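You operate a simulated robot arm through the tools that you are given. There is no shell and no other tool.

The job below is to be done with a simulated robot arm. You get a single attempt, and the scene is never put back.

JOB
Prove the detector gate with the stick and gain on the check card.
Fine: stand the stick in the shuttle's socket; it must trip the gate; hands outside the yellow sills while the shuttle runs; reset once, put the stick back in its cell, leave the dial at the card's gain, switch the gate off; run no other stick. Set down upright: what you pick out.

Only the result counts: the job must be done as asked and must still hold three seconds after the hand-in. Knocking over, shifting, dropping, spilling or breaking anything else fails it.

ROBOT AND FRAMES
A 7-joint arm with a two-finger parallel gripper, fixed in place. Base frame: the origin is at the foot of the arm, x ahead of it, y to its left, z up. Units: m, degrees, N and s.
With the tool pointing down near the work surface it reaches from about 0.1 to 0.64 m from the base axis. Its first joint turns from -66.0 to 66.0 degrees. Payload 1.57 kg.
The tool frame sits at the grasp point between the pads (the TCP): z along the fingers, y along the line on which they close. The tips reach 0.03 m beyond it. The gripper opens to 0.08 m. The fingers are 0.017 m wide and 0.012 m thick; the gripper's body (0.04 by 0.082 m) begins 0.08 m behind the TCP.
Orientation is that of the tool frame in the base frame, as a unit quaternion [x, y, z, w]. With the fingers straight down and closing along the base's y, the tool's x points along the base's -x, its y along +y and its z along -z.

CONTROLS
- The arm moves only by the tool send_rows. Its argument "motion" is one flat list of numbers, 7 for each row, row after row: the gripper command, from -1 (fully open) to 1 (shut), values between in proportion, then the shift along the base's x, y, z in m, then the turn, a rotation vector about the base's x, y, z in degrees. In form: [fingers, tx, ty, tz, wx, wy, wz, fingers, tx, ty, tz, wx, wy, wz, ...]. A call has 1 to 20 rows; each row is the pose to reach, as a shift and turn from the pose commanded when the call began. Each row takes 0.2 s and may step no farther than 0.05 m and 8.6 degrees from the row before; otherwise, or with a gripper value out of range, the whole call is refused. Where a pose cannot be reached the arm comes as near as it can. A force on the tool above 40 N (or 10 N above the force at the start of the call, whichever is more), or a blocked arm, ends the call early, and 0.2 s more pass. Each finger travels about 0.072 m/s and halts on what it meets, pressing with about 41 N; the grip force reading is that of the motor and also rises with nothing between the fingers. The clock runs only during rows and for 0.2 s after the last one: add rows that repeat a pose to give the fingers time. It gives the time, the measured TCP pose, the force on the tool (base axes), the opening and the grip force at its end, in the units of the frame above (readings bear some noise), with the torque about the TCP (base axes, N m) and any sound that the robot's microphone picked up.
- Cameras (640 x 400 px; columns grow to the right, rows downward): "scene" is fixed at [0.0665, 0.4429, 1.4251]; the picture's right is [-0.66, -0.75, 0.00], its down [-0.42, 0.37, -0.83] and it looks along [0.62, -0.55, -0.56] (base axes); focal length 299 px, centre (320, 200). "wrist" rides on the gripper at [0.072, -0.007, -0.122] in the tool frame; the picture's right is [0.09, 1.00, 0.00], its down [-0.84, 0.08, -0.54] and it looks along [-0.54, 0.05, 0.84] (tool axes); focal length 238 px, centre (320, 200). There is no depth. A picture from a camera that has moved, and an enlarged one, comes with that camera's place and axes in the base frame and with its lens.
- get_image(camera): a new picture of that camera. It takes no simulated time.
- close_up(camera, box): a new picture of the part [left, top, right, bottom] of that camera's present view, enlarged. It takes no simulated time.
- close_job(): hands the job in; it is judged then, once.

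Nothing tells you positions but the pictures and the camera data. Unless the task says otherwise, let go and move clear before handing in.

The tools are called after "Emit:" as a command line: name --argument value ..., lists and objects as JSON in quotes. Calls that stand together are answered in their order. send_rows: Moves the arm, as the interface text tells. Its arguments: {"type":"object","properties":{"motion":{"type":"array","items":{"type":"number"}}},"required":["motion"]} The other tools are called the same way: get_image (camera) takes a picture; close_up (camera, box) takes an enlarged picture of a part of a camera's view; close_job () hands the job in.

At the start:

```text
t: 0.0
position: [0.3869, 0.0305, 1.1906]
orientation: [0.0, 1.0, 0.0, -0.001]
contact_force: [-0.1, 0.0, -0.3]
wrist_torque: [-0.02, 0.0, -0.01]
opening: 0.0799
grasp_force: 0.0
```

scene: 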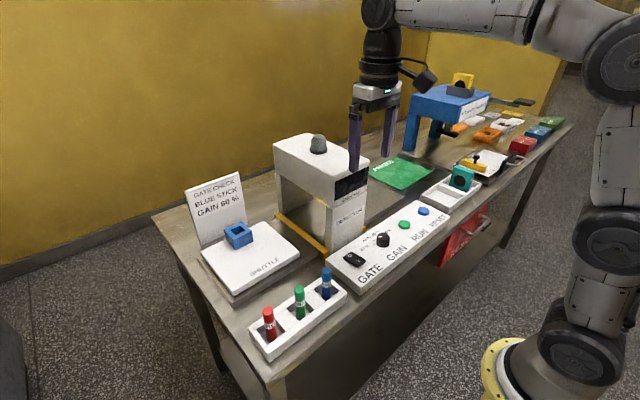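
wrist: 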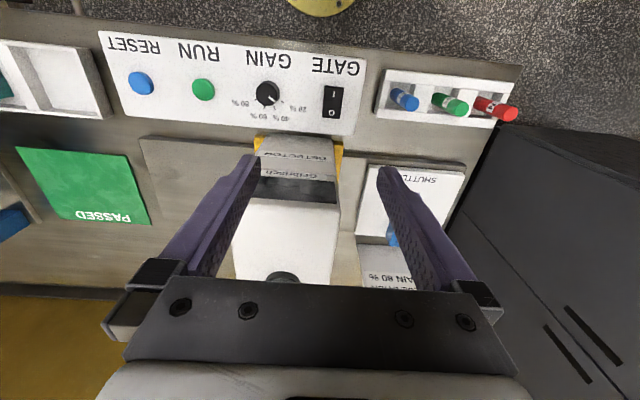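

I see the table with a card ("GATE CHECK / BLUE STICK / GAIN 60 or 80 %"), a shuttle with a blue socket, a gate, a panel with GATE switch, GAIN dial, RUN and RESET buttons, and a rack with red, green and blue sticks. First I take close-ups to read the details.

Emit:
close_up --camera "scene" --box '[180, 165, 260, 225]'

Emit:
close_up --camera "scene" --box '[320, 190, 480, 290]'

Emit:
close_up --camera "scene" --box '[190, 210, 350, 360]'

Emit:
close_up --camera "wrist" --box '[100, 20, 540, 300]'

Emit:
close_up --camera "wrist" --box '[230, 40, 370, 130]'

```text
6.67 times, centred on (220, 195) of scene
camera zoom: at [0.0665, 0.4429, 1.4251], right [-0.66, -0.75, 0.0], down [-0.42, 0.37, -0.83], along [0.62, -0.55, -0.56], focal length 1991 px, centre (987, 233)
```

zoom: 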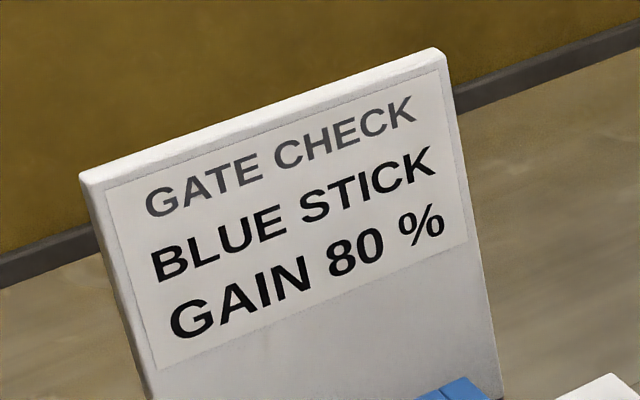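

```text
4.00 times, centred on (400, 240) of scene
camera zoom: at [0.0665, 0.4429, 1.4251], right [-0.66, -0.75, 0.0], down [-0.42, 0.37, -0.83], along [0.62, -0.55, -0.56], focal length 1194 px, centre (0, 40)
```

zoom: 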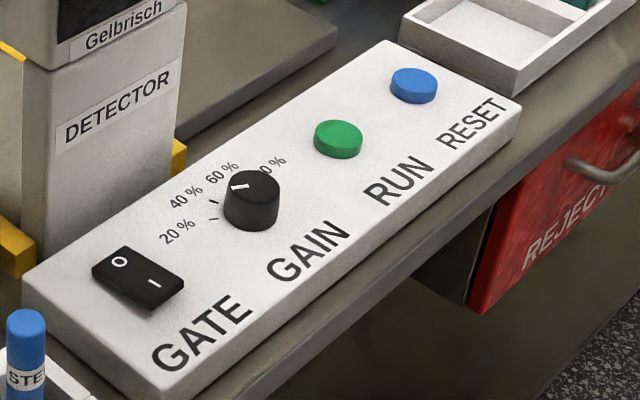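

```text
2.67 times, centred on (270, 285) of scene
camera zoom: at [0.0665, 0.4429, 1.4251], right [-0.66, -0.75, 0.0], down [-0.42, 0.37, -0.83], along [0.62, -0.55, -0.56], focal length 796 px, centre (453, -27)
```

zoom: 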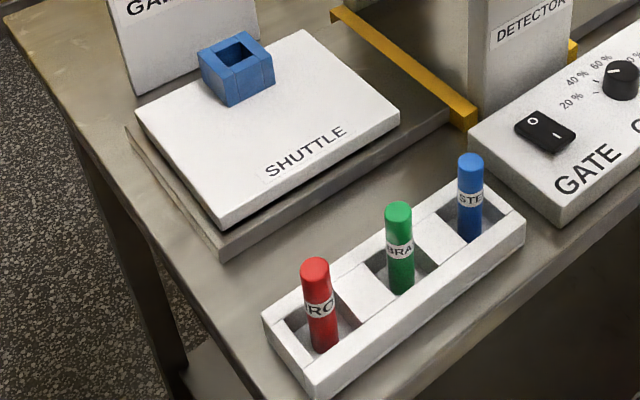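

```text
1.43 times, centred on (320, 160) of wrist
camera zoom: at [0.3147, 0.0251, 1.3117], right [-0.09, 1.0, 0.0], down [0.84, 0.08, 0.54], along [0.54, 0.05, -0.84], focal length 340 px, centre (320, 257)
```

zoom: 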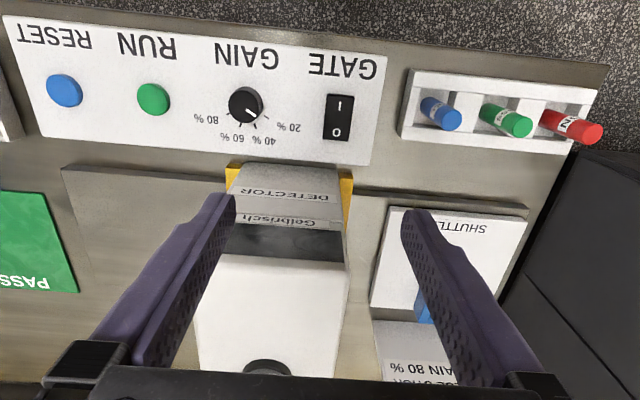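

```text
4.44 times, centred on (300, 85) of wrist
camera zoom: at [0.3147, 0.0251, 1.3117], right [-0.09, 1.0, 0.0], down [0.84, 0.08, 0.54], along [0.54, 0.05, -0.84], focal length 1059 px, centre (409, 711)
```

zoom: 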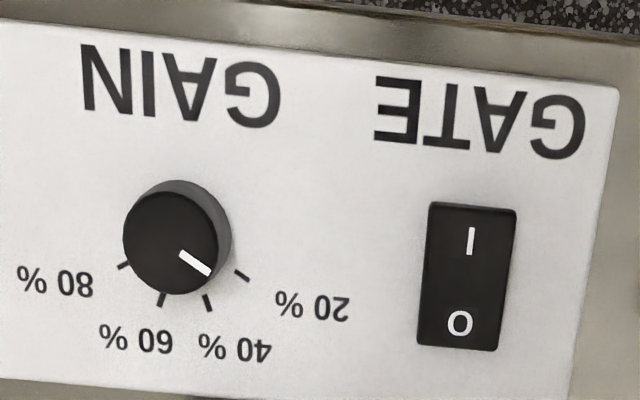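

The card calls for the blue stick at 80 % gain; the dial now sits just off 20–40 %. I'll move the wrist camera to get a second view over the rack and shuttle so I can triangulate positions.

Emit:
send_rows --motion '[-1, -0.025, 0.03, 0, 0, 0, 0, -1, -0.05, 0.06, 0, 0, 0, 0, -1, -0.075, 0.09, 0, 0, 0, 0, -1, -0.1, 0.12, 0, 0, 0, 0, -1, -0.1, 0.12, 0, 0, 0, 0]'

```text
t: 1.2
position: [0.2858, 0.1475, 1.1881]
orientation: [0.0, 1.0, -0.001, 0.0]
contact_force: [0.5, -0.1, 0.4]
wrist_torque: [-0.03, 0.0, 0.02]
opening: 0.0802
grasp_force: 0.0
```

Emit:
get_image --camera "wrist"

Emit:
close_up --camera "wrist" --box '[160, 60, 480, 260]'

Emit:
get_image --camera "scene"

```text
taken
camera wrist: at [0.2135, 0.143, 1.3097], right [-0.09, 1.0, 0.0], down [0.84, 0.08, 0.54], along [0.54, 0.05, -0.84], focal length 238 px, centre (320, 200)
```

wrist: 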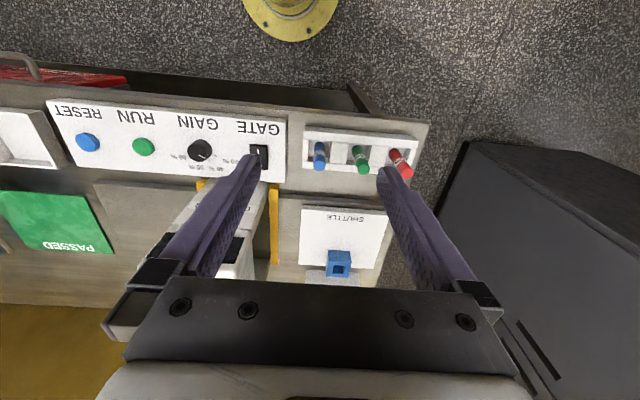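

```text
2.00 times, centred on (320, 160) of wrist
camera zoom: at [0.2135, 0.143, 1.3097], right [-0.09, 1.0, 0.0], down [0.84, 0.08, 0.54], along [0.54, 0.05, -0.84], focal length 477 px, centre (320, 280)
```

zoom: 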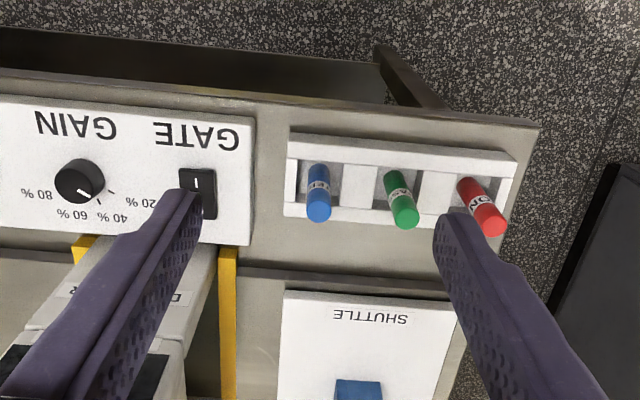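

```text
taken
```

scene: 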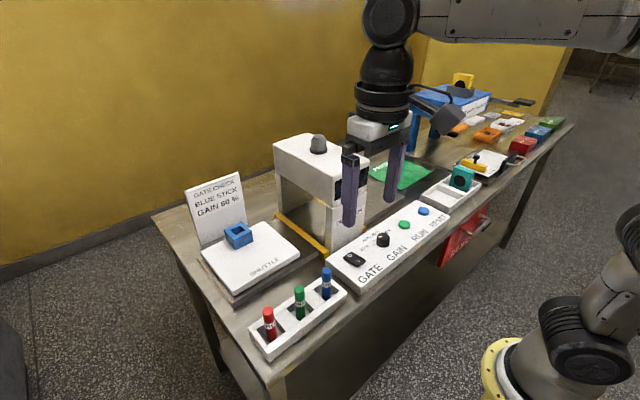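

Rough triangulation: panel controls at x≈0.38 (gate switch y≈0.05, dial y≈−0.05, RUN y≈−0.15, RESET y≈−0.24), blue stick near (0.37, 0.157, top z≈0.96), socket near (0.60, 0.22). I'll move in over the shuttle for a sharper view.

Emit:
send_rows --motion '[-1, 0.03, 0.02, 0, 0, 0, 0, -1, 0.06, 0.04, 0, 0, 0, 0, -1, 0.09, 0.06, -0.015, 0, 0, 0, -1, 0.115, 0.0725, -0.03, 0, 0, 0, -1, 0.115, 0.0725, -0.03, 0, 0, 0]'

```text
t: 2.4
position: [0.4042, 0.2228, 1.1616]
orientation: [-0.001, 1.0, 0.0, 0.0]
contact_force: [-0.1, -0.5, -0.2]
wrist_torque: [-0.02, 0.03, -0.02]
opening: 0.0801
grasp_force: 0.1
```

Emit:
get_image --camera "wrist"

Emit:
close_up --camera "wrist" --box '[240, 130, 400, 230]'

Emit:
close_up --camera "wrist" --box '[100, 0, 460, 225]'

```text
taken
camera wrist: at [0.3311, 0.2186, 1.2836], right [-0.09, 1.0, 0.0], down [0.84, 0.08, 0.54], along [0.54, 0.05, -0.84], focal length 238 px, centre (320, 200)
```

wrist: 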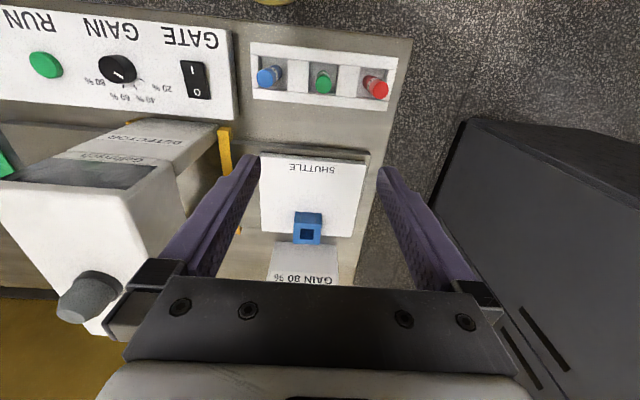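

```text
4.00 times, centred on (320, 180) of wrist
camera zoom: at [0.3311, 0.2186, 1.2836], right [-0.09, 1.0, 0.0], down [0.84, 0.08, 0.54], along [0.54, 0.05, -0.84], focal length 953 px, centre (320, 280)
```

zoom: 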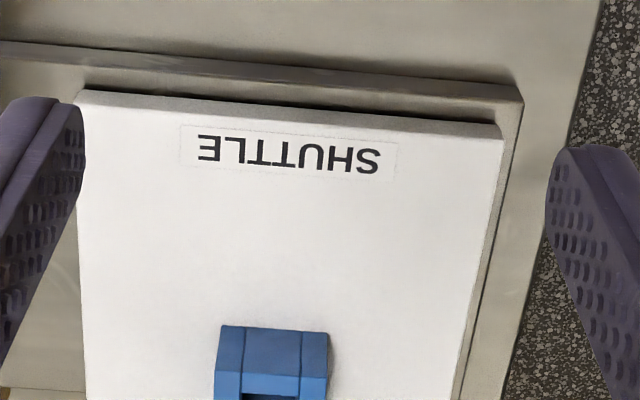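

```text
1.78 times, centred on (280, 112) of wrist
camera zoom: at [0.3311, 0.2186, 1.2836], right [-0.09, 1.0, 0.0], down [0.84, 0.08, 0.54], along [0.54, 0.05, -0.84], focal length 424 px, centre (391, 356)
```

zoom: 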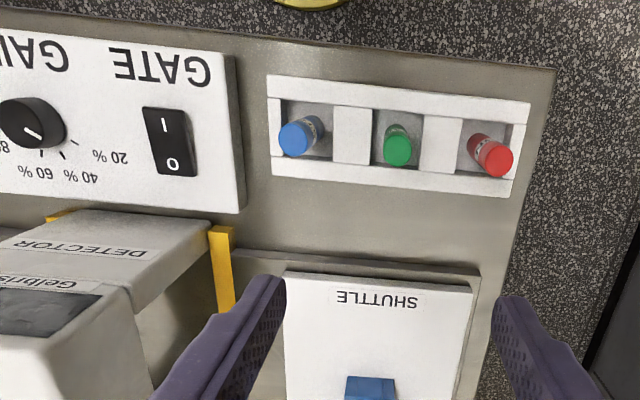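

The shuttle and socket are in view between the fingers. I enlarge the socket, card and switch for details.

Emit:
close_up --camera "wrist" --box '[260, 190, 360, 290]'

Emit:
close_up --camera "wrist" --box '[170, 40, 250, 110]'

Emit:
close_up --camera "scene" --box '[180, 165, 310, 295]'

Emit:
close_up --camera "scene" --box '[335, 225, 415, 275]'

Emit:
close_up --camera "scene" --box '[265, 130, 385, 260]'

```text
4.00 times, centred on (310, 240) of wrist
camera zoom: at [0.3311, 0.2186, 1.2836], right [-0.09, 1.0, 0.0], down [0.84, 0.08, 0.54], along [0.54, 0.05, -0.84], focal length 953 px, centre (360, 40)
```

zoom: 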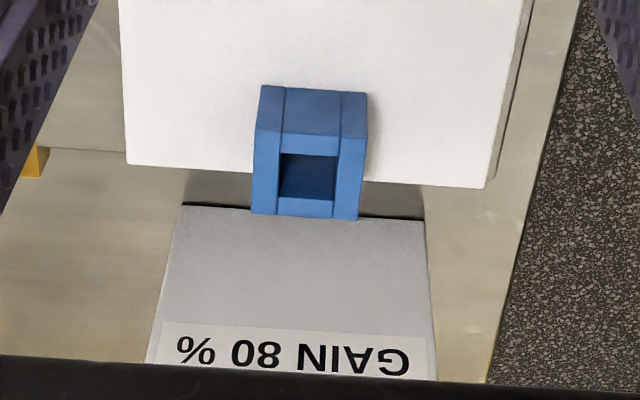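

```text
5.71 times, centred on (210, 75) of wrist
camera zoom: at [0.3311, 0.2186, 1.2836], right [-0.09, 1.0, 0.0], down [0.84, 0.08, 0.54], along [0.54, 0.05, -0.84], focal length 1362 px, centre (949, 914)
```

zoom: 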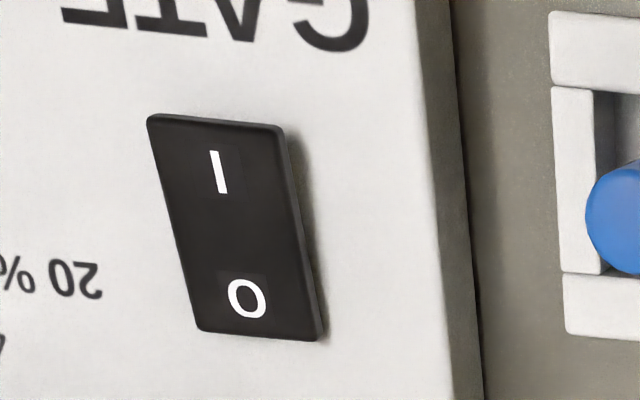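

```text
3.08 times, centred on (245, 230) of scene
camera zoom: at [0.0665, 0.4429, 1.4251], right [-0.66, -0.75, 0.0], down [-0.42, 0.37, -0.83], along [0.62, -0.55, -0.56], focal length 919 px, centre (551, 108)
```

zoom: 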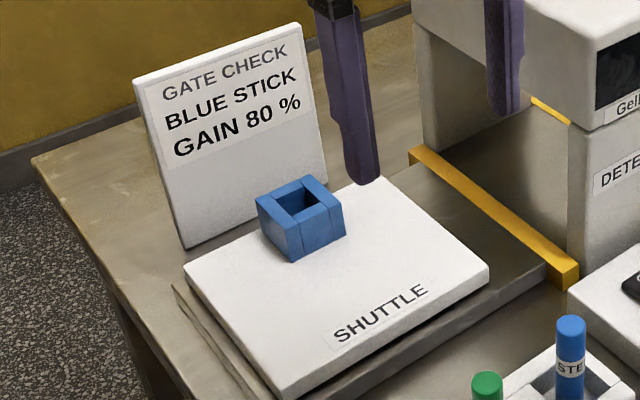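

```text
8.00 times, centred on (375, 250) of scene
camera zoom: at [0.0665, 0.4429, 1.4251], right [-0.66, -0.75, 0.0], down [-0.42, 0.37, -0.83], along [0.62, -0.55, -0.56], focal length 2389 px, centre (-120, -200)
```

zoom: 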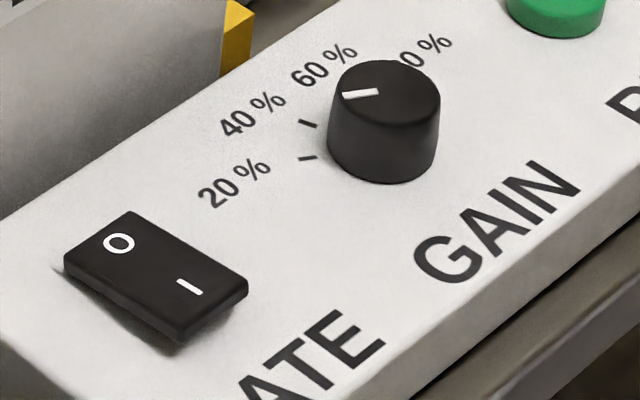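

```text
3.08 times, centred on (325, 195) of scene
camera zoom: at [0.0665, 0.4429, 1.4251], right [-0.66, -0.75, 0.0], down [-0.42, 0.37, -0.83], along [0.62, -0.55, -0.56], focal length 919 px, centre (305, 215)
```

zoom: 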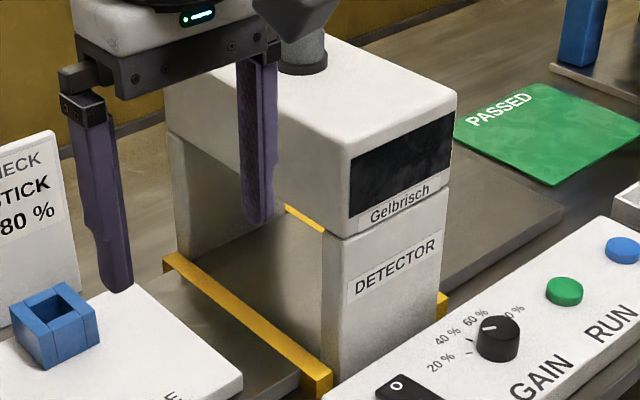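

The gate rocker looks pressed at O (off), and the dial's pointer is at about 20 %. I'll go closer over the shuttle to fix the socket's position and the card's clearance.

Emit:
send_rows --motion '[-1, 0.035, 0, -0.02, 0, 0, 0, -1, 0.07, 0, -0.04, 0, 0, 0, -1, 0.096, -0.003, -0.062, 0, 0, 0, -1, 0.096, -0.003, -0.062, 0, 0, 0]'

```text
t: 3.4
position: [0.5005, 0.2206, 1.0968]
orientation: [0.0, 1.0, 0.0, 0.001]
contact_force: [0.3, 0.6, -1.1]
wrist_torque: [-0.03, 0.02, 0.01]
opening: 0.08
grasp_force: 0.1
```

Emit:
get_image --camera "wrist"

Emit:
close_up --camera "wrist" --box '[240, 140, 400, 240]'

Emit:
get_image --camera "scene"

```text
taken
camera wrist: at [0.4273, 0.215, 1.2198], right [-0.09, 1.0, 0.0], down [0.84, 0.08, 0.54], along [0.54, 0.05, -0.84], focal length 238 px, centre (320, 200)
```

wrist: 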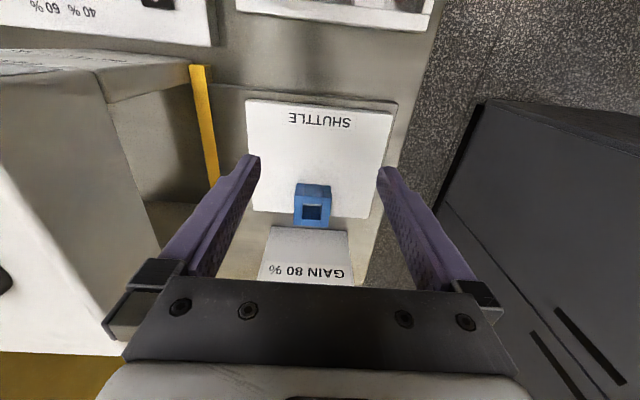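

```text
4.00 times, centred on (320, 190) of wrist
camera zoom: at [0.4273, 0.215, 1.2198], right [-0.09, 1.0, 0.0], down [0.84, 0.08, 0.54], along [0.54, 0.05, -0.84], focal length 953 px, centre (320, 240)
```

zoom: 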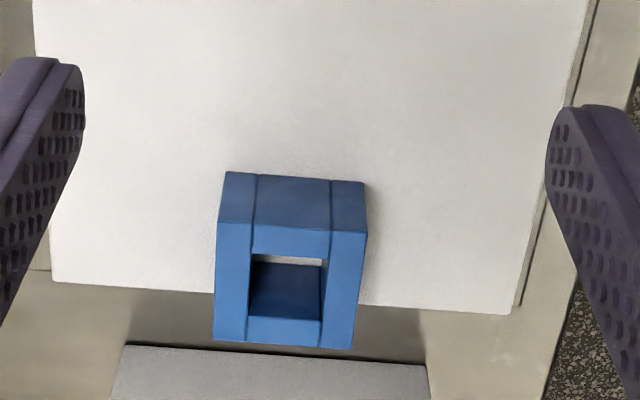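

```text
taken
```

scene: 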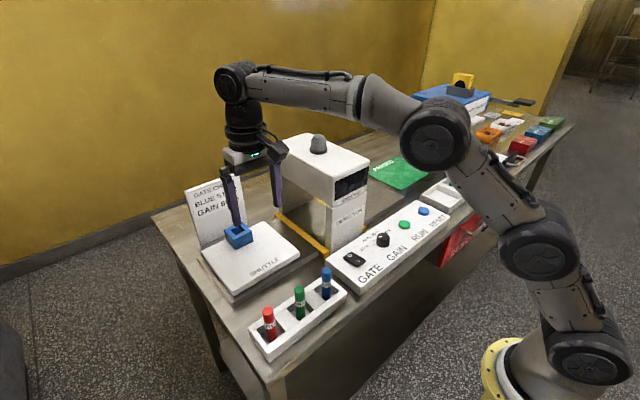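

Socket centre works out at about (0.621, 0.220), top z≈0.95, hole ≈26 mm wide. That's about 0.66 m from the base axis, so I'll test the reach here, well above the socket, with the tool straight down.

Emit:
send_rows --motion '[-1, 0.04, 0, 0, 0, 0, 0, -1, 0.08, 0, 0, 0, 0, 0, -1, 0.12, 0, 0, 0, 0, 0, -1, 0.12, 0, 0, 0, 0, 0, -1, 0.12, 0, 0, 0, 0, 0]'

```text
t: 4.6
position: [0.5698, 0.2002, 1.0763]
orientation: [0.0, 1.0, 0.0, 0.0]
contact_force: [-1.1, -0.9, -0.3]
wrist_torque: [0.0, -0.03, 0.06]
opening: 0.0799
grasp_force: 0.1
out of reach, approached as far as the arm can: row 2, 3, 4, 5
```

Straight down stops short at a radius of 0.604 m, so I'll tilt the tool (fingers leaning outward) and re-test the reach.

Emit:
send_rows --motion '[-1, -0.04, 0, 0, 0, 0, 0, -1, -0.08, 0, 0, 0, -8, 0, -1, -0.08, 0, 0, 0, -16, 0, -1, -0.08, 0, 0, 0, -24, 0, -1, -0.08, 0, 0, 0, -24, 0]'

```text
t: 5.8
position: [0.4855, 0.2025, 1.0771]
orientation: [-0.001, 0.978, 0.0, 0.209]
contact_force: [0.1, 0.0, 0.3]
wrist_torque: [0.01, 0.02, 0.02]
opening: 0.0802
grasp_force: 0.1
```

Emit:
send_rows --motion '[-1, 0.04, 0.006, -0.01, 0, 0, 0, -1, 0.08, 0.012, -0.02, 0, 0, 0, -1, 0.11, 0.0175, -0.03, 0, 0, 0, -1, 0.1355, 0.0175, -0.045, 0, 0, 0, -1, 0.1355, 0.0175, -0.045, 0, 0, 0]'

```text
t: 7.0
position: [0.6201, 0.2231, 1.033]
orientation: [0.0, 0.978, -0.001, 0.208]
contact_force: [0.7, 0.1, -0.3]
wrist_torque: [0.02, 0.05, -0.04]
opening: 0.0801
grasp_force: 0.1
```

Tilted 24° the arm reaches the point above the socket. I look from here to refine the socket position.

Emit:
get_image --camera "wrist"

Emit:
close_up --camera "wrist" --box '[240, 130, 400, 230]'

Emit:
close_up --camera "scene" --box '[170, 140, 330, 300]'

```text
taken
camera wrist: at [0.5048, 0.2167, 1.1155], right [-0.08, 1.0, -0.04], down [0.54, 0.08, 0.84], along [0.84, 0.05, -0.55], focal length 238 px, centre (320, 200)
```

wrist: 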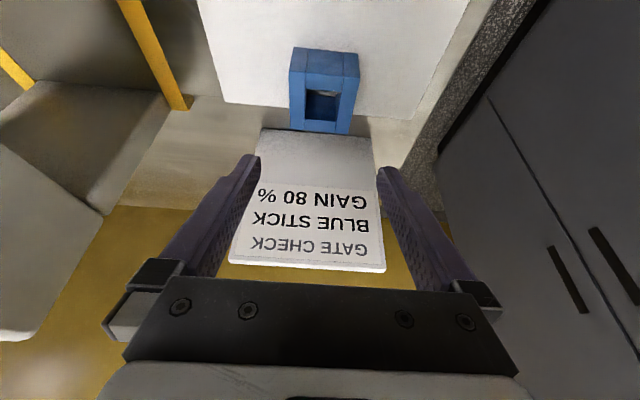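

```text
4.00 times, centred on (320, 180) of wrist
camera zoom: at [0.5048, 0.2167, 1.1155], right [-0.08, 1.0, -0.04], down [0.54, 0.08, 0.84], along [0.84, 0.05, -0.55], focal length 953 px, centre (320, 280)
```

zoom: 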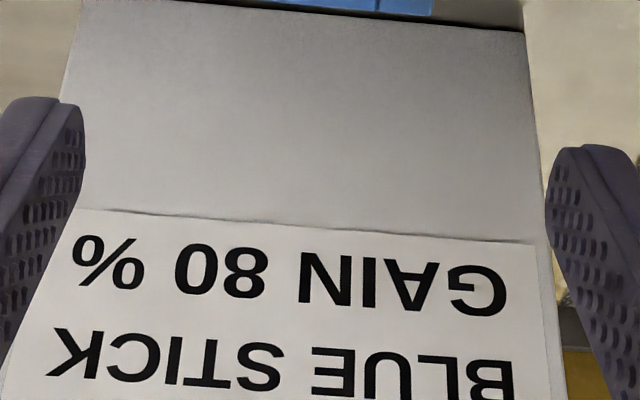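

```text
2.50 times, centred on (250, 220) of scene
camera zoom: at [0.0665, 0.4429, 1.4251], right [-0.66, -0.75, 0.0], down [-0.42, 0.37, -0.83], along [0.62, -0.55, -0.56], focal length 746 px, centre (495, 150)
```

zoom: 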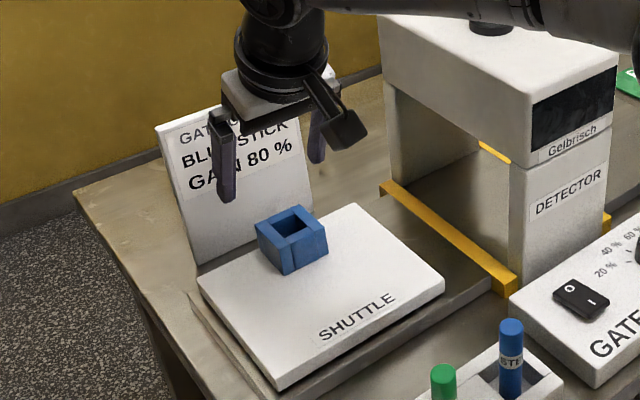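

Socket confirmed at about (0.620, 0.2205, top 0.95). Now I back off and view the blue stick and rack from close by, keeping the tilt.

Emit:
send_rows --motion '[-1, -0.03, -0.005, 0.02, 0, 0, 0, -1, -0.07, -0.01, 0.04, 0, 0, 0, -1, -0.115, -0.02, 0.04, 0, 0, 0, -1, -0.16, -0.03, 0.04, 0, 0, 0, -1, -0.205, -0.04, 0.04, 0, 0, 0, -1, -0.25, -0.05, 0.04, 0, 0, 0, -1, -0.29, -0.066, 0.04, 0, 0, 0, -1, -0.32, -0.066, 0.04, 0, 0, 0, -1, -0.32, -0.066, 0.04, 0, 0, 0]'

```text
t: 9.0
position: [0.2982, 0.1583, 1.0726]
orientation: [-0.001, 0.978, 0.0, 0.209]
contact_force: [1.1, 0.6, -0.1]
wrist_torque: [0.0, -0.02, 0.02]
opening: 0.0799
grasp_force: 0.2
```

Emit:
get_image --camera "wrist"

Emit:
close_up --camera "wrist" --box '[240, 60, 400, 160]'

Emit:
close_up --camera "scene" --box '[240, 250, 360, 370]'

```text
taken
camera wrist: at [0.1826, 0.1527, 1.1554], right [-0.08, 1.0, -0.04], down [0.54, 0.08, 0.84], along [0.83, 0.05, -0.55], focal length 238 px, centre (320, 200)
```

wrist: 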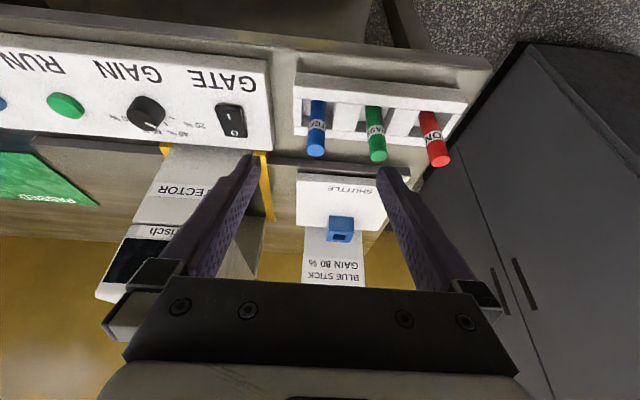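

```text
4.00 times, centred on (320, 110) of wrist
camera zoom: at [0.1826, 0.1527, 1.1554], right [-0.08, 1.0, -0.04], down [0.54, 0.08, 0.84], along [0.83, 0.05, -0.55], focal length 953 px, centre (320, 560)
```

zoom: 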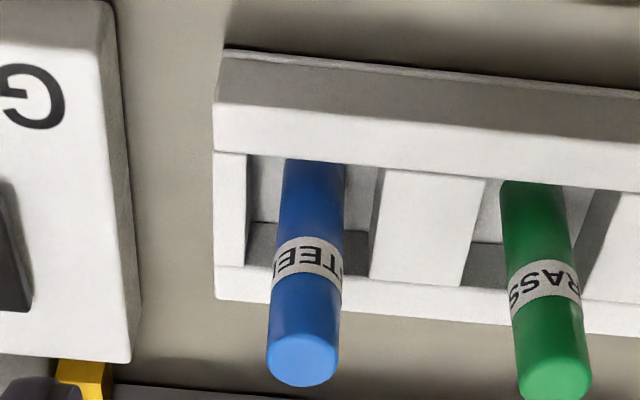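

```text
3.33 times, centred on (300, 310) of scene
camera zoom: at [0.0664, 0.4428, 1.4251], right [-0.66, -0.75, 0.0], down [-0.42, 0.37, -0.83], along [0.62, -0.55, -0.56], focal length 995 px, centre (387, -167)
```

zoom: 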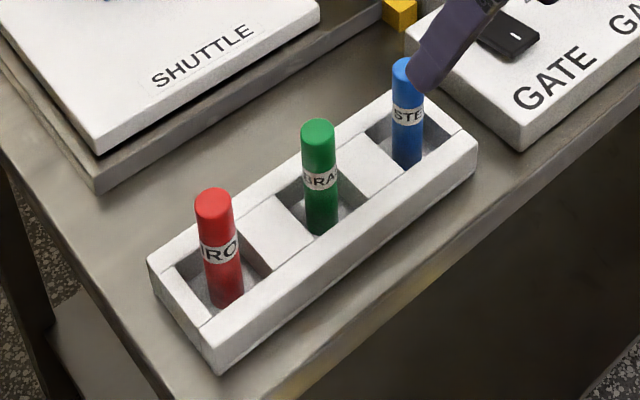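

The blue stick (label STEEL) has its top at about (0.368, 0.156, 0.967), diameter ≈20 mm. I'll do the panel first, so I straighten the tool and look closely at the switch and dial.

Emit:
send_rows --motion '[-1, 0, -0.03, 0, 0, 8, 0, -1, 0, -0.065, 0, 0, 16, 0, -1, 0, -0.1, 0, 0, 24, 0, -1, 0, -0.135, 0, 0, 24, 0, -1, 0, -0.158, 0, 0, 24, 0, -1, 0, -0.158, 0, 0, 24, 0]'

```text
t: 10.4
position: [0.3012, -0.0052, 1.0708]
orientation: [0.0, 1.0, 0.0, 0.0]
contact_force: [0.4, 0.0, -0.1]
wrist_torque: [-0.03, 0.01, 0.01]
opening: 0.0799
grasp_force: 0.1
```

Emit:
get_image --camera "wrist"

Emit:
close_up --camera "wrist" --box '[220, 120, 380, 220]'

Emit:
close_up --camera "wrist" --box '[340, 120, 420, 220]'

```text
taken
camera wrist: at [0.2283, -0.0093, 1.1934], right [-0.09, 1.0, 0.0], down [0.84, 0.08, 0.54], along [0.54, 0.05, -0.84], focal length 238 px, centre (320, 200)
```

wrist: 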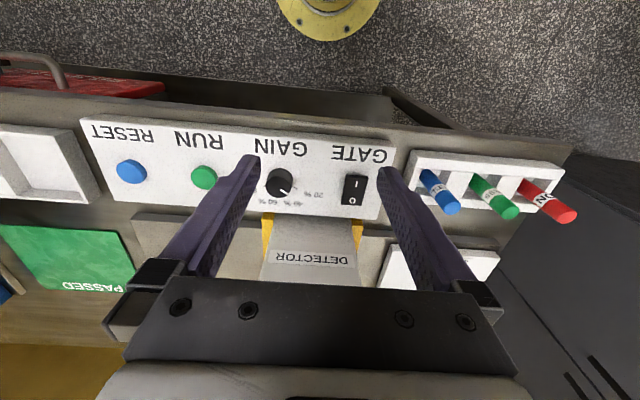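

```text
4.00 times, centred on (300, 170) of wrist
camera zoom: at [0.2283, -0.0093, 1.1934], right [-0.09, 1.0, 0.0], down [0.84, 0.08, 0.54], along [0.54, 0.05, -0.84], focal length 953 px, centre (400, 320)
```

zoom: 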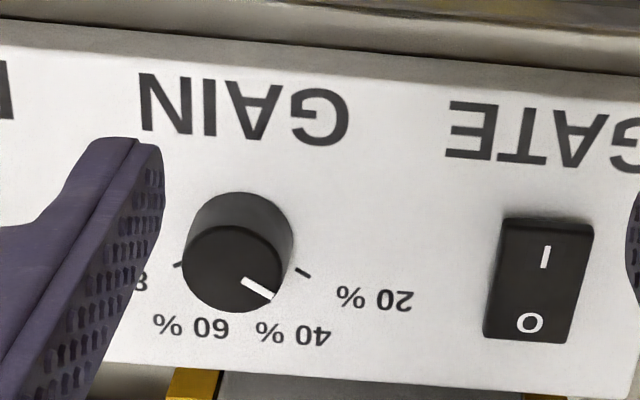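

```text
4.00 times, centred on (380, 170) of wrist
camera zoom: at [0.2283, -0.0093, 1.1934], right [-0.09, 1.0, 0.0], down [0.84, 0.08, 0.54], along [0.54, 0.05, -0.84], focal length 953 px, centre (80, 320)
```

zoom: 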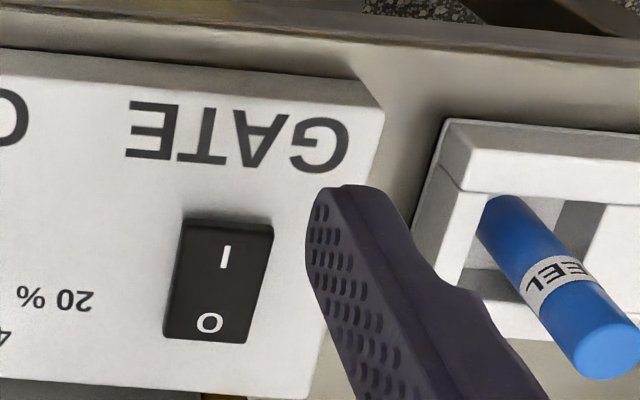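

Now the panel is clear: the rocker runs x≈0.365–0.415 at y≈0.053 with I at the near end; dial at (0.379, −0.047). I'll close the fingers and move above the I end of the gate switch.

Emit:
send_rows --motion '[1, 0.02, 0.015, 0, 0, 0, 0, 1, 0.04, 0.03, 0, 0, 0, 0, 1, 0.073, 0.054, 0, 0, 0, 0, 1, 0.073, 0.054, -0.04, 0, 0, 0, 1, 0.073, 0.054, -0.08, 0, 0, 0, 1, 0.073, 0.054, -0.1, 0, 0, 0, 1, 0.073, 0.054, -0.1, 0, 0, 0]'

```text
t: 12.0
position: [0.3764, 0.0536, 0.9724]
orientation: [0.0, 1.0, 0.0, 0.0]
contact_force: [-0.3, -0.5, -0.6]
wrist_torque: [0.0, 0.01, -0.02]
opening: 0.0
grasp_force: 21.0
```

Emit:
get_image --camera "wrist"

Emit:
close_up --camera "wrist" --box '[260, 90, 420, 190]'

Emit:
close_up --camera "scene" --box '[310, 210, 410, 290]'

```text
taken
camera wrist: at [0.3045, 0.0481, 1.0938], right [-0.09, 1.0, 0.0], down [0.84, 0.08, 0.54], along [0.54, 0.05, -0.84], focal length 238 px, centre (320, 200)
```

wrist: 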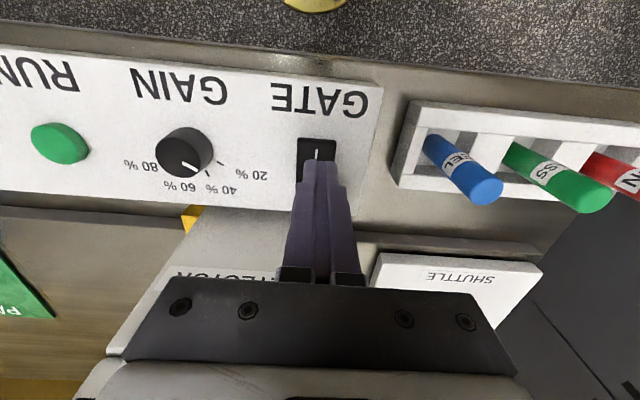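

```text
4.00 times, centred on (340, 140) of wrist
camera zoom: at [0.3045, 0.0481, 1.0938], right [-0.09, 1.0, 0.0], down [0.84, 0.08, 0.54], along [0.54, 0.05, -0.84], focal length 953 px, centre (240, 440)
```

zoom: 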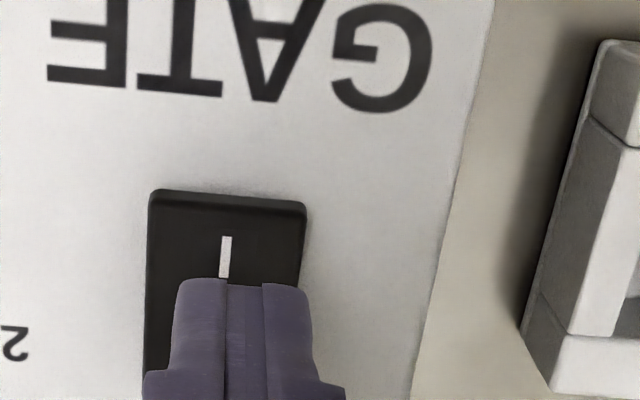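

```text
5.00 times, centred on (360, 250) of scene
camera zoom: at [0.0665, 0.4429, 1.4251], right [-0.66, -0.75, 0.0], down [-0.42, 0.37, -0.83], along [0.62, -0.55, -0.56], focal length 1493 px, centre (120, -50)
```

zoom: 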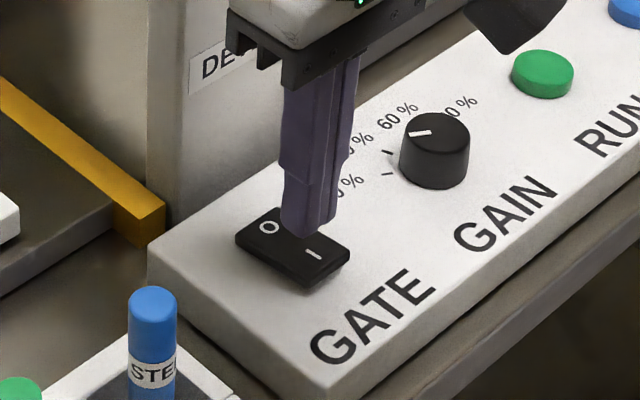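

Alignment is good within 3 mm; I nudge sideways and lower step by step onto the I end, watching the force.

Emit:
send_rows --motion '[1, -0.002, -0.003, -0.006, 0, 0, 0, 1, -0.002, -0.003, -0.012, 0, 0, 0, 1, -0.002, -0.003, -0.018, 0, 0, 0, 1, -0.002, -0.003, -0.022, 0, 0, 0]'

```text
t: 13.0
position: [0.3719, 0.05, 0.9521]
orientation: [0.001, 1.0, 0.0, -0.001]
contact_force: [0.0, -0.7, 0.8]
wrist_torque: [-0.03, 0.0, -0.03]
opening: 0.0
grasp_force: 21.7
```

Emit:
send_rows --motion '[1, 0, 0, -0.003, 0, 0, 0, 1, 0, 0, -0.006, 0, 0, 0, 1, 0, 0, -0.006, 0, 0, 0]'

Emit:
close_up --camera "scene" --box '[310, 210, 410, 290]'

```text
t: 13.7
position: [0.3734, 0.0498, 0.9499]
orientation: [-0.001, 1.0, 0.001, 0.003]
contact_force: [-1.3, -0.1, 4.9]
wrist_torque: [0.0, 0.04, 0.0]
opening: 0.0002
grasp_force: 21.4
stopped in row 3: the force on the tool passed its limit at 45 N (the readings are from after the stop); the commanded pose is now the measured one
```

```text
5.00 times, centred on (360, 250) of scene
camera zoom: at [0.0664, 0.4429, 1.4251], right [-0.66, -0.75, 0.0], down [-0.42, 0.37, -0.83], along [0.62, -0.55, -0.56], focal length 1493 px, centre (120, -50)
```

zoom: 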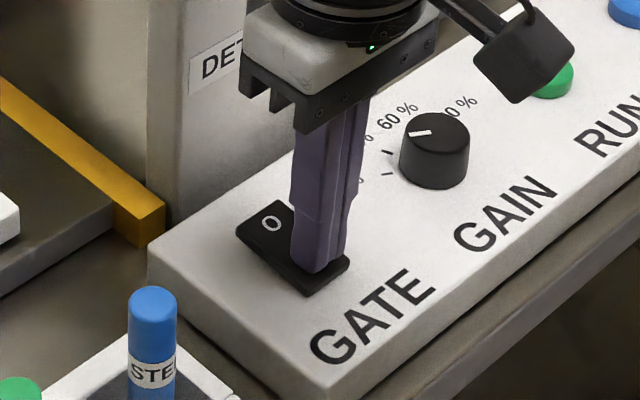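

The force limit tripped as the rocker bottomed out; it looks flipped to I. I lift off and check the switch and the detector window.

Emit:
send_rows --motion '[1, 0, 0, 0.02, 0, 0, 0, 1, 0, 0, 0.05, 0, 0, 0, 1, -0.04, -0.03, 0.08, 0, 0, 0, 1, -0.07, -0.05, 0.1, 0, 0, 0, 1, -0.07, -0.05, 0.1, 0, 0, 0]'

Emit:
close_up --camera "scene" --box '[310, 200, 430, 290]'

Emit:
close_up --camera "scene" --box '[265, 120, 385, 210]'

Emit:
close_up --camera "wrist" --box '[220, 100, 420, 220]'

```text
refused: row 3 steps farther than a row can; nothing moved
```

```text
4.44 times, centred on (370, 245) of scene
camera zoom: at [0.0664, 0.4429, 1.4251], right [-0.66, -0.75, 0.0], down [-0.42, 0.37, -0.83], along [0.62, -0.55, -0.56], focal length 1327 px, centre (98, 0)
```

zoom: 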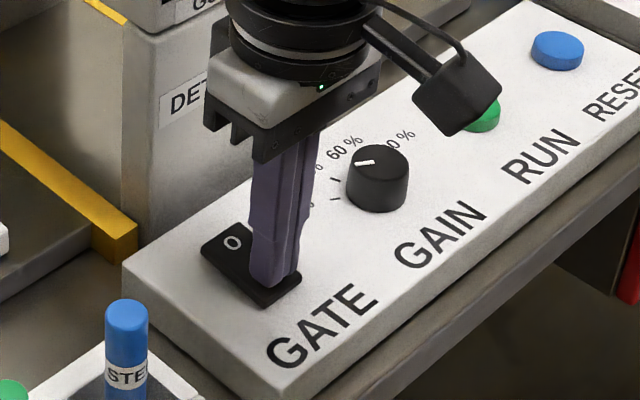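

```text
4.44 times, centred on (325, 165) of scene
camera zoom: at [0.0664, 0.4429, 1.4251], right [-0.66, -0.75, 0.0], down [-0.42, 0.37, -0.83], along [0.62, -0.55, -0.56], focal length 1327 px, centre (298, 356)
```

zoom: 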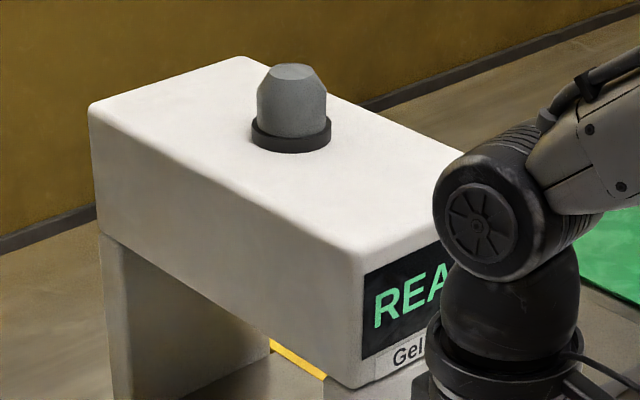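

```text
3.20 times, centred on (320, 160) of wrist
camera zoom: at [0.2996, 0.0438, 1.0716], right [-0.09, 1.0, 0.0], down [0.83, 0.08, 0.55], along [0.54, 0.05, -0.84], focal length 763 px, centre (320, 328)
```

zoom: 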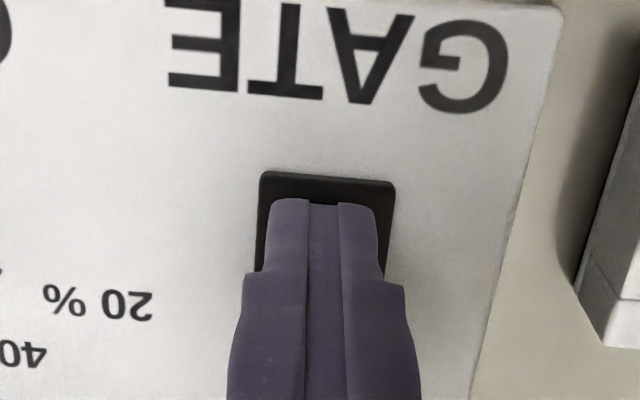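

The detector display now reads "REA(DY)", so the gate is on. I lift off, open the fingers and move above the dial with the tool yawed +60°, so I can turn it −120° from 20 % to 80 % in one go.

Emit:
send_rows --motion '[1, 0, 0, 0.03, 0, 0, 0, 1, 0, 0, 0.07, 0, 0, 0, -1, 0, -0.03, 0.08, 0, 0, 8, -1, 0.003, -0.06, 0.08, 0, 0, 16, -1, 0.0085, -0.0985, 0.08, 0, 0, 24, -1, 0.0085, -0.0985, 0.08, 0, 0, 32, -1, 0.0085, -0.0985, 0.08, 0, 0, 40, -1, 0.0085, -0.0985, 0.08, 0, 0, 48, -1, 0.0085, -0.0985, 0.08, 0, 0, 56, -1, 0.0085, -0.0985, 0.08, 0, 0, 60, -1, 0.0085, -0.0985, 0.08, 0, 0, 60]'

Emit:
get_image --camera "wrist"

Emit:
get_image --camera "scene"

```text
t: 16.1
position: [0.3794, -0.0502, 1.0297]
orientation: [-0.5, 0.866, 0.002, 0.002]
contact_force: [-0.1, -0.2, -0.4]
wrist_torque: [-0.02, -0.02, -0.01]
opening: 0.0801
grasp_force: 0.1
```

```text
taken
camera wrist: at [0.3501, -0.1146, 1.1515], right [-0.91, 0.42, 0.0], down [0.35, 0.76, 0.55], along [0.23, 0.5, -0.84], focal length 238 px, centre (320, 200)
```

wrist: 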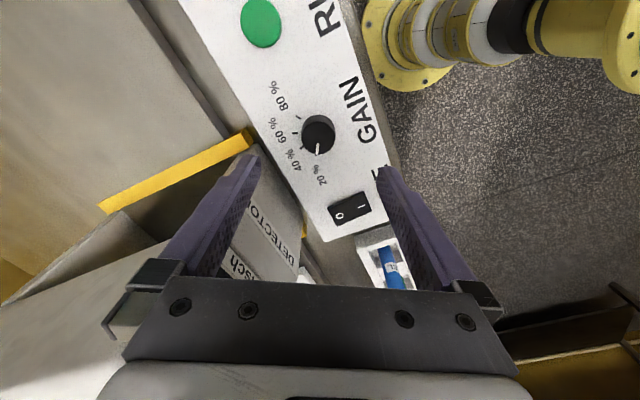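

```text
taken
```

scene: 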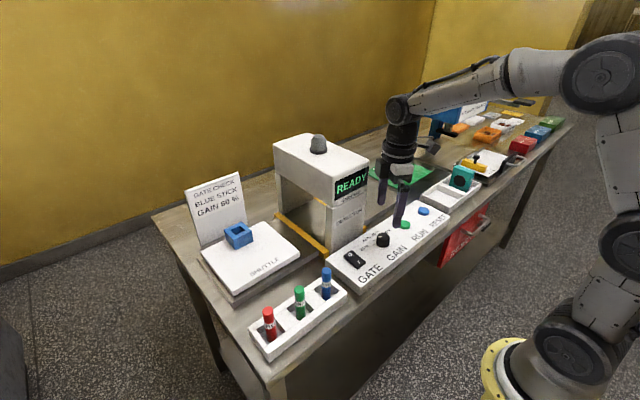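

Emit:
close_up --camera "wrist" --box '[270, 90, 370, 170]'

```text
5.00 times, centred on (320, 130) of wrist
camera zoom: at [0.3501, -0.1146, 1.1515], right [-0.91, 0.42, 0.0], down [0.35, 0.76, 0.55], along [0.23, 0.5, -0.84], focal length 1192 px, centre (320, 550)
```

zoom: 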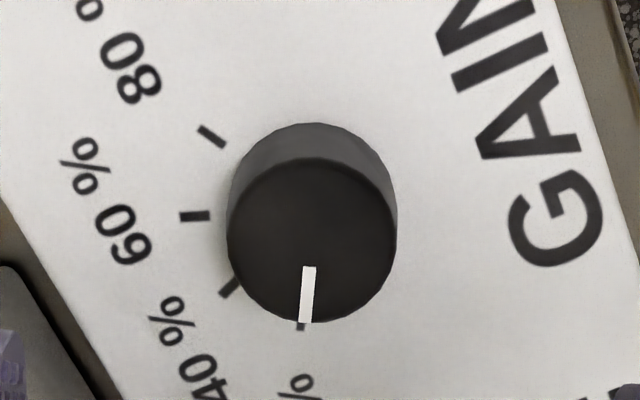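

The dial is centred to within 2 mm. I correct that, descend with the fingers open around the knob, and check before gripping.

Emit:
send_rows --motion '[-1, 0.002, -0.001, -0.03, 0, 0, 0, -1, 0.002, -0.001, -0.06, 0, 0, 0, -1, 0.002, -0.001, -0.072, 0, 0, 0, -1, 0.002, -0.001, -0.079, 0, 0, 0, -1, 0.002, -0.001, -0.079, 0, 0, 0]'

Emit:
get_image --camera "wrist"

Emit:
close_up --camera "scene" --box '[330, 190, 450, 280]'

```text
t: 17.2
position: [0.3833, -0.0501, 0.9492]
orientation: [-0.5, 0.866, 0.002, 0.002]
contact_force: [0.3, 0.7, 0.3]
wrist_torque: [0.01, -0.01, 0.0]
opening: 0.0798
grasp_force: 0.1
```

```text
taken
camera wrist: at [0.3525, -0.1148, 1.0712], right [-0.91, 0.42, 0.0], down [0.35, 0.76, 0.55], along [0.23, 0.5, -0.84], focal length 238 px, centre (320, 200)
```

wrist: 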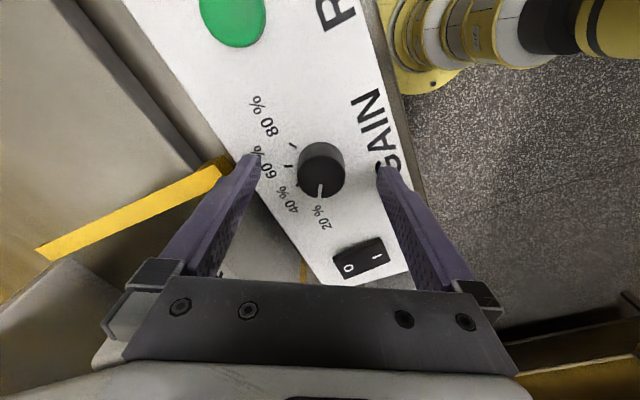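

```text
4.44 times, centred on (390, 235) of scene
camera zoom: at [0.0665, 0.4429, 1.4251], right [-0.66, -0.75, 0.0], down [-0.42, 0.37, -0.83], along [0.62, -0.55, -0.56], focal length 1327 px, centre (9, 44)
```

zoom: 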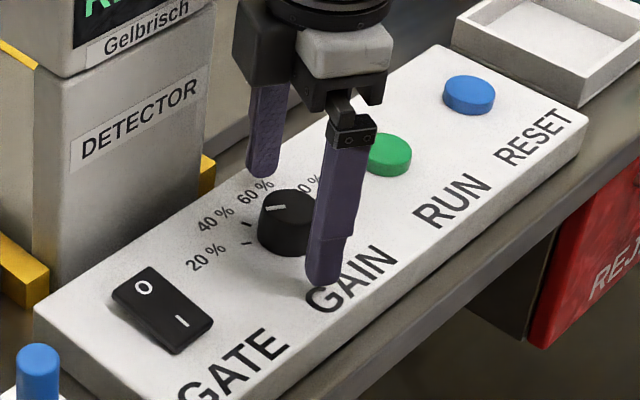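

Emit:
close_up --camera "wrist" --box '[240, 120, 400, 220]'

Emit:
close_up --camera "scene" --box '[360, 210, 420, 260]'

```text
4.00 times, centred on (320, 170) of wrist
camera zoom: at [0.3525, -0.1148, 1.0712], right [-0.91, 0.42, 0.0], down [0.35, 0.76, 0.55], along [0.23, 0.5, -0.84], focal length 953 px, centre (320, 320)
```

zoom: 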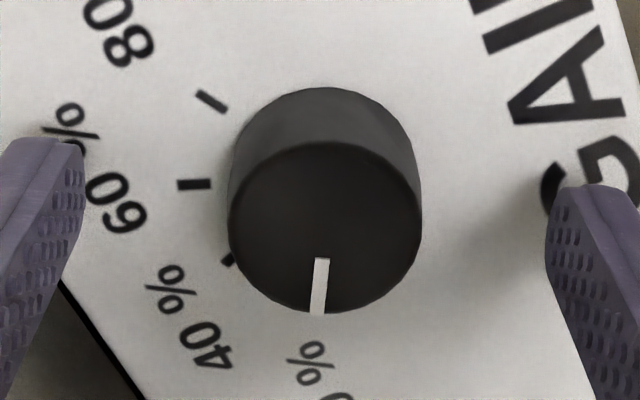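

```text
8.00 times, centred on (390, 235) of scene
camera zoom: at [0.0665, 0.4429, 1.4251], right [-0.66, -0.75, 0.0], down [-0.42, 0.37, -0.83], along [0.62, -0.55, -0.56], focal length 2389 px, centre (-240, -80)
```

zoom: 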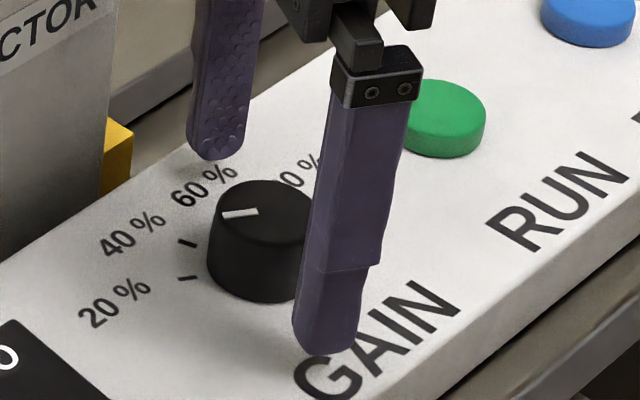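

The knob is centred between the fingers, with its top at z≈0.931. I lower 3 mm more and close on it.

Emit:
send_rows --motion '[-1, 0, 0, -0.003, 0, 0, 0, 1, 0, 0, -0.003, 0, 0, 0, 1, 0, 0, -0.003, 0, 0, 0, 1, 0, 0, -0.003, 0, 0, 0, 1, 0, 0, -0.003, 0, 0, 0]'

Emit:
close_up --camera "wrist" --box '[240, 120, 400, 220]'

```text
t: 18.4
position: [0.3828, -0.0498, 0.9475]
orientation: [-0.5, 0.866, 0.004, 0.001]
contact_force: [-9.4, 5.3, 4.7]
wrist_torque: [0.29, 0.32, -0.02]
opening: 0.0327
grasp_force: 41.6
```

```text
4.00 times, centred on (320, 170) of wrist
camera zoom: at [0.352, -0.115, 1.0681], right [-0.91, 0.42, 0.0], down [0.35, 0.76, 0.55], along [0.23, 0.5, -0.84], focal length 953 px, centre (320, 320)
```

zoom: 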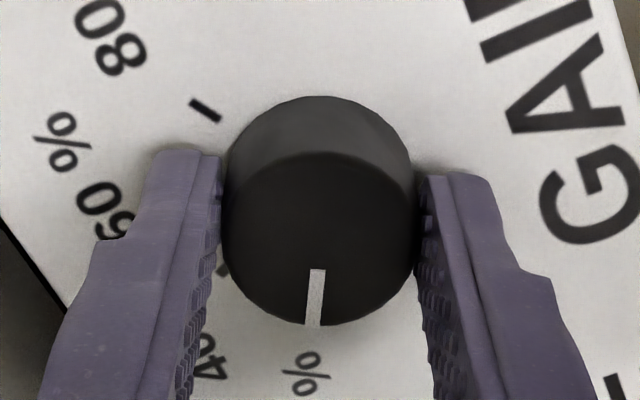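

The knob is gripped (opening 32.7 mm). I turn it clockwise, −40° first to check that it follows.

Emit:
send_rows --motion '[1, -0.0005, 0.0003, 0, 0, 0, -8, 1, -0.0005, 0.0003, 0, 0, 0, -16, 1, -0.0005, 0.0003, 0, 0, 0, -24, 1, -0.0005, 0.0003, 0, 0, 0, -32, 1, -0.0005, 0.0003, 0, 0, 0, -40, 1, -0.0005, 0.0003, 0, 0, 0, -40]'

Emit:
close_up --camera "wrist" --box '[240, 120, 400, 220]'

Emit:
close_up --camera "scene" --box '[340, 200, 440, 280]'

```text
t: 19.9
position: [0.3821, -0.0498, 0.947]
orientation: [-0.173, 0.985, 0.001, 0.001]
contact_force: [-6.3, 9.6, -10.1]
wrist_torque: [0.18, 0.57, 0.0]
opening: 0.033
grasp_force: 40.9
```

```text
4.00 times, centred on (320, 170) of wrist
camera zoom: at [0.316, -0.0793, 1.0683], right [-0.43, 0.9, 0.0], down [0.76, 0.36, 0.54], along [0.49, 0.23, -0.84], focal length 953 px, centre (320, 320)
```

zoom: 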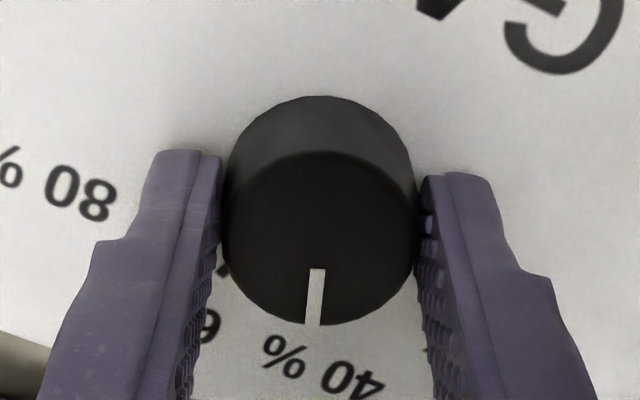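

```text
5.00 times, centred on (390, 240) of scene
camera zoom: at [0.0664, 0.4431, 1.425], right [-0.66, -0.75, 0.0], down [-0.42, 0.37, -0.83], along [0.62, -0.55, -0.56], focal length 1493 px, centre (-30, 0)
```

zoom: 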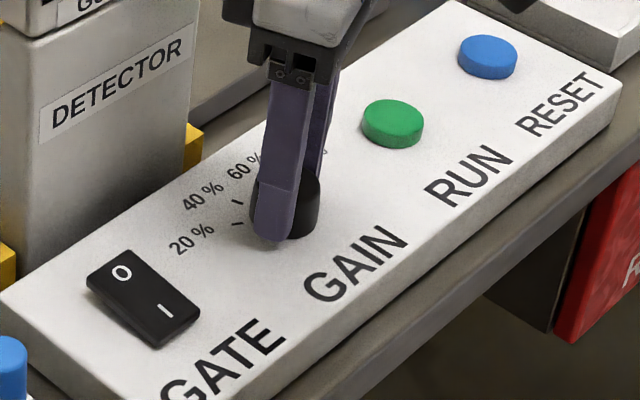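

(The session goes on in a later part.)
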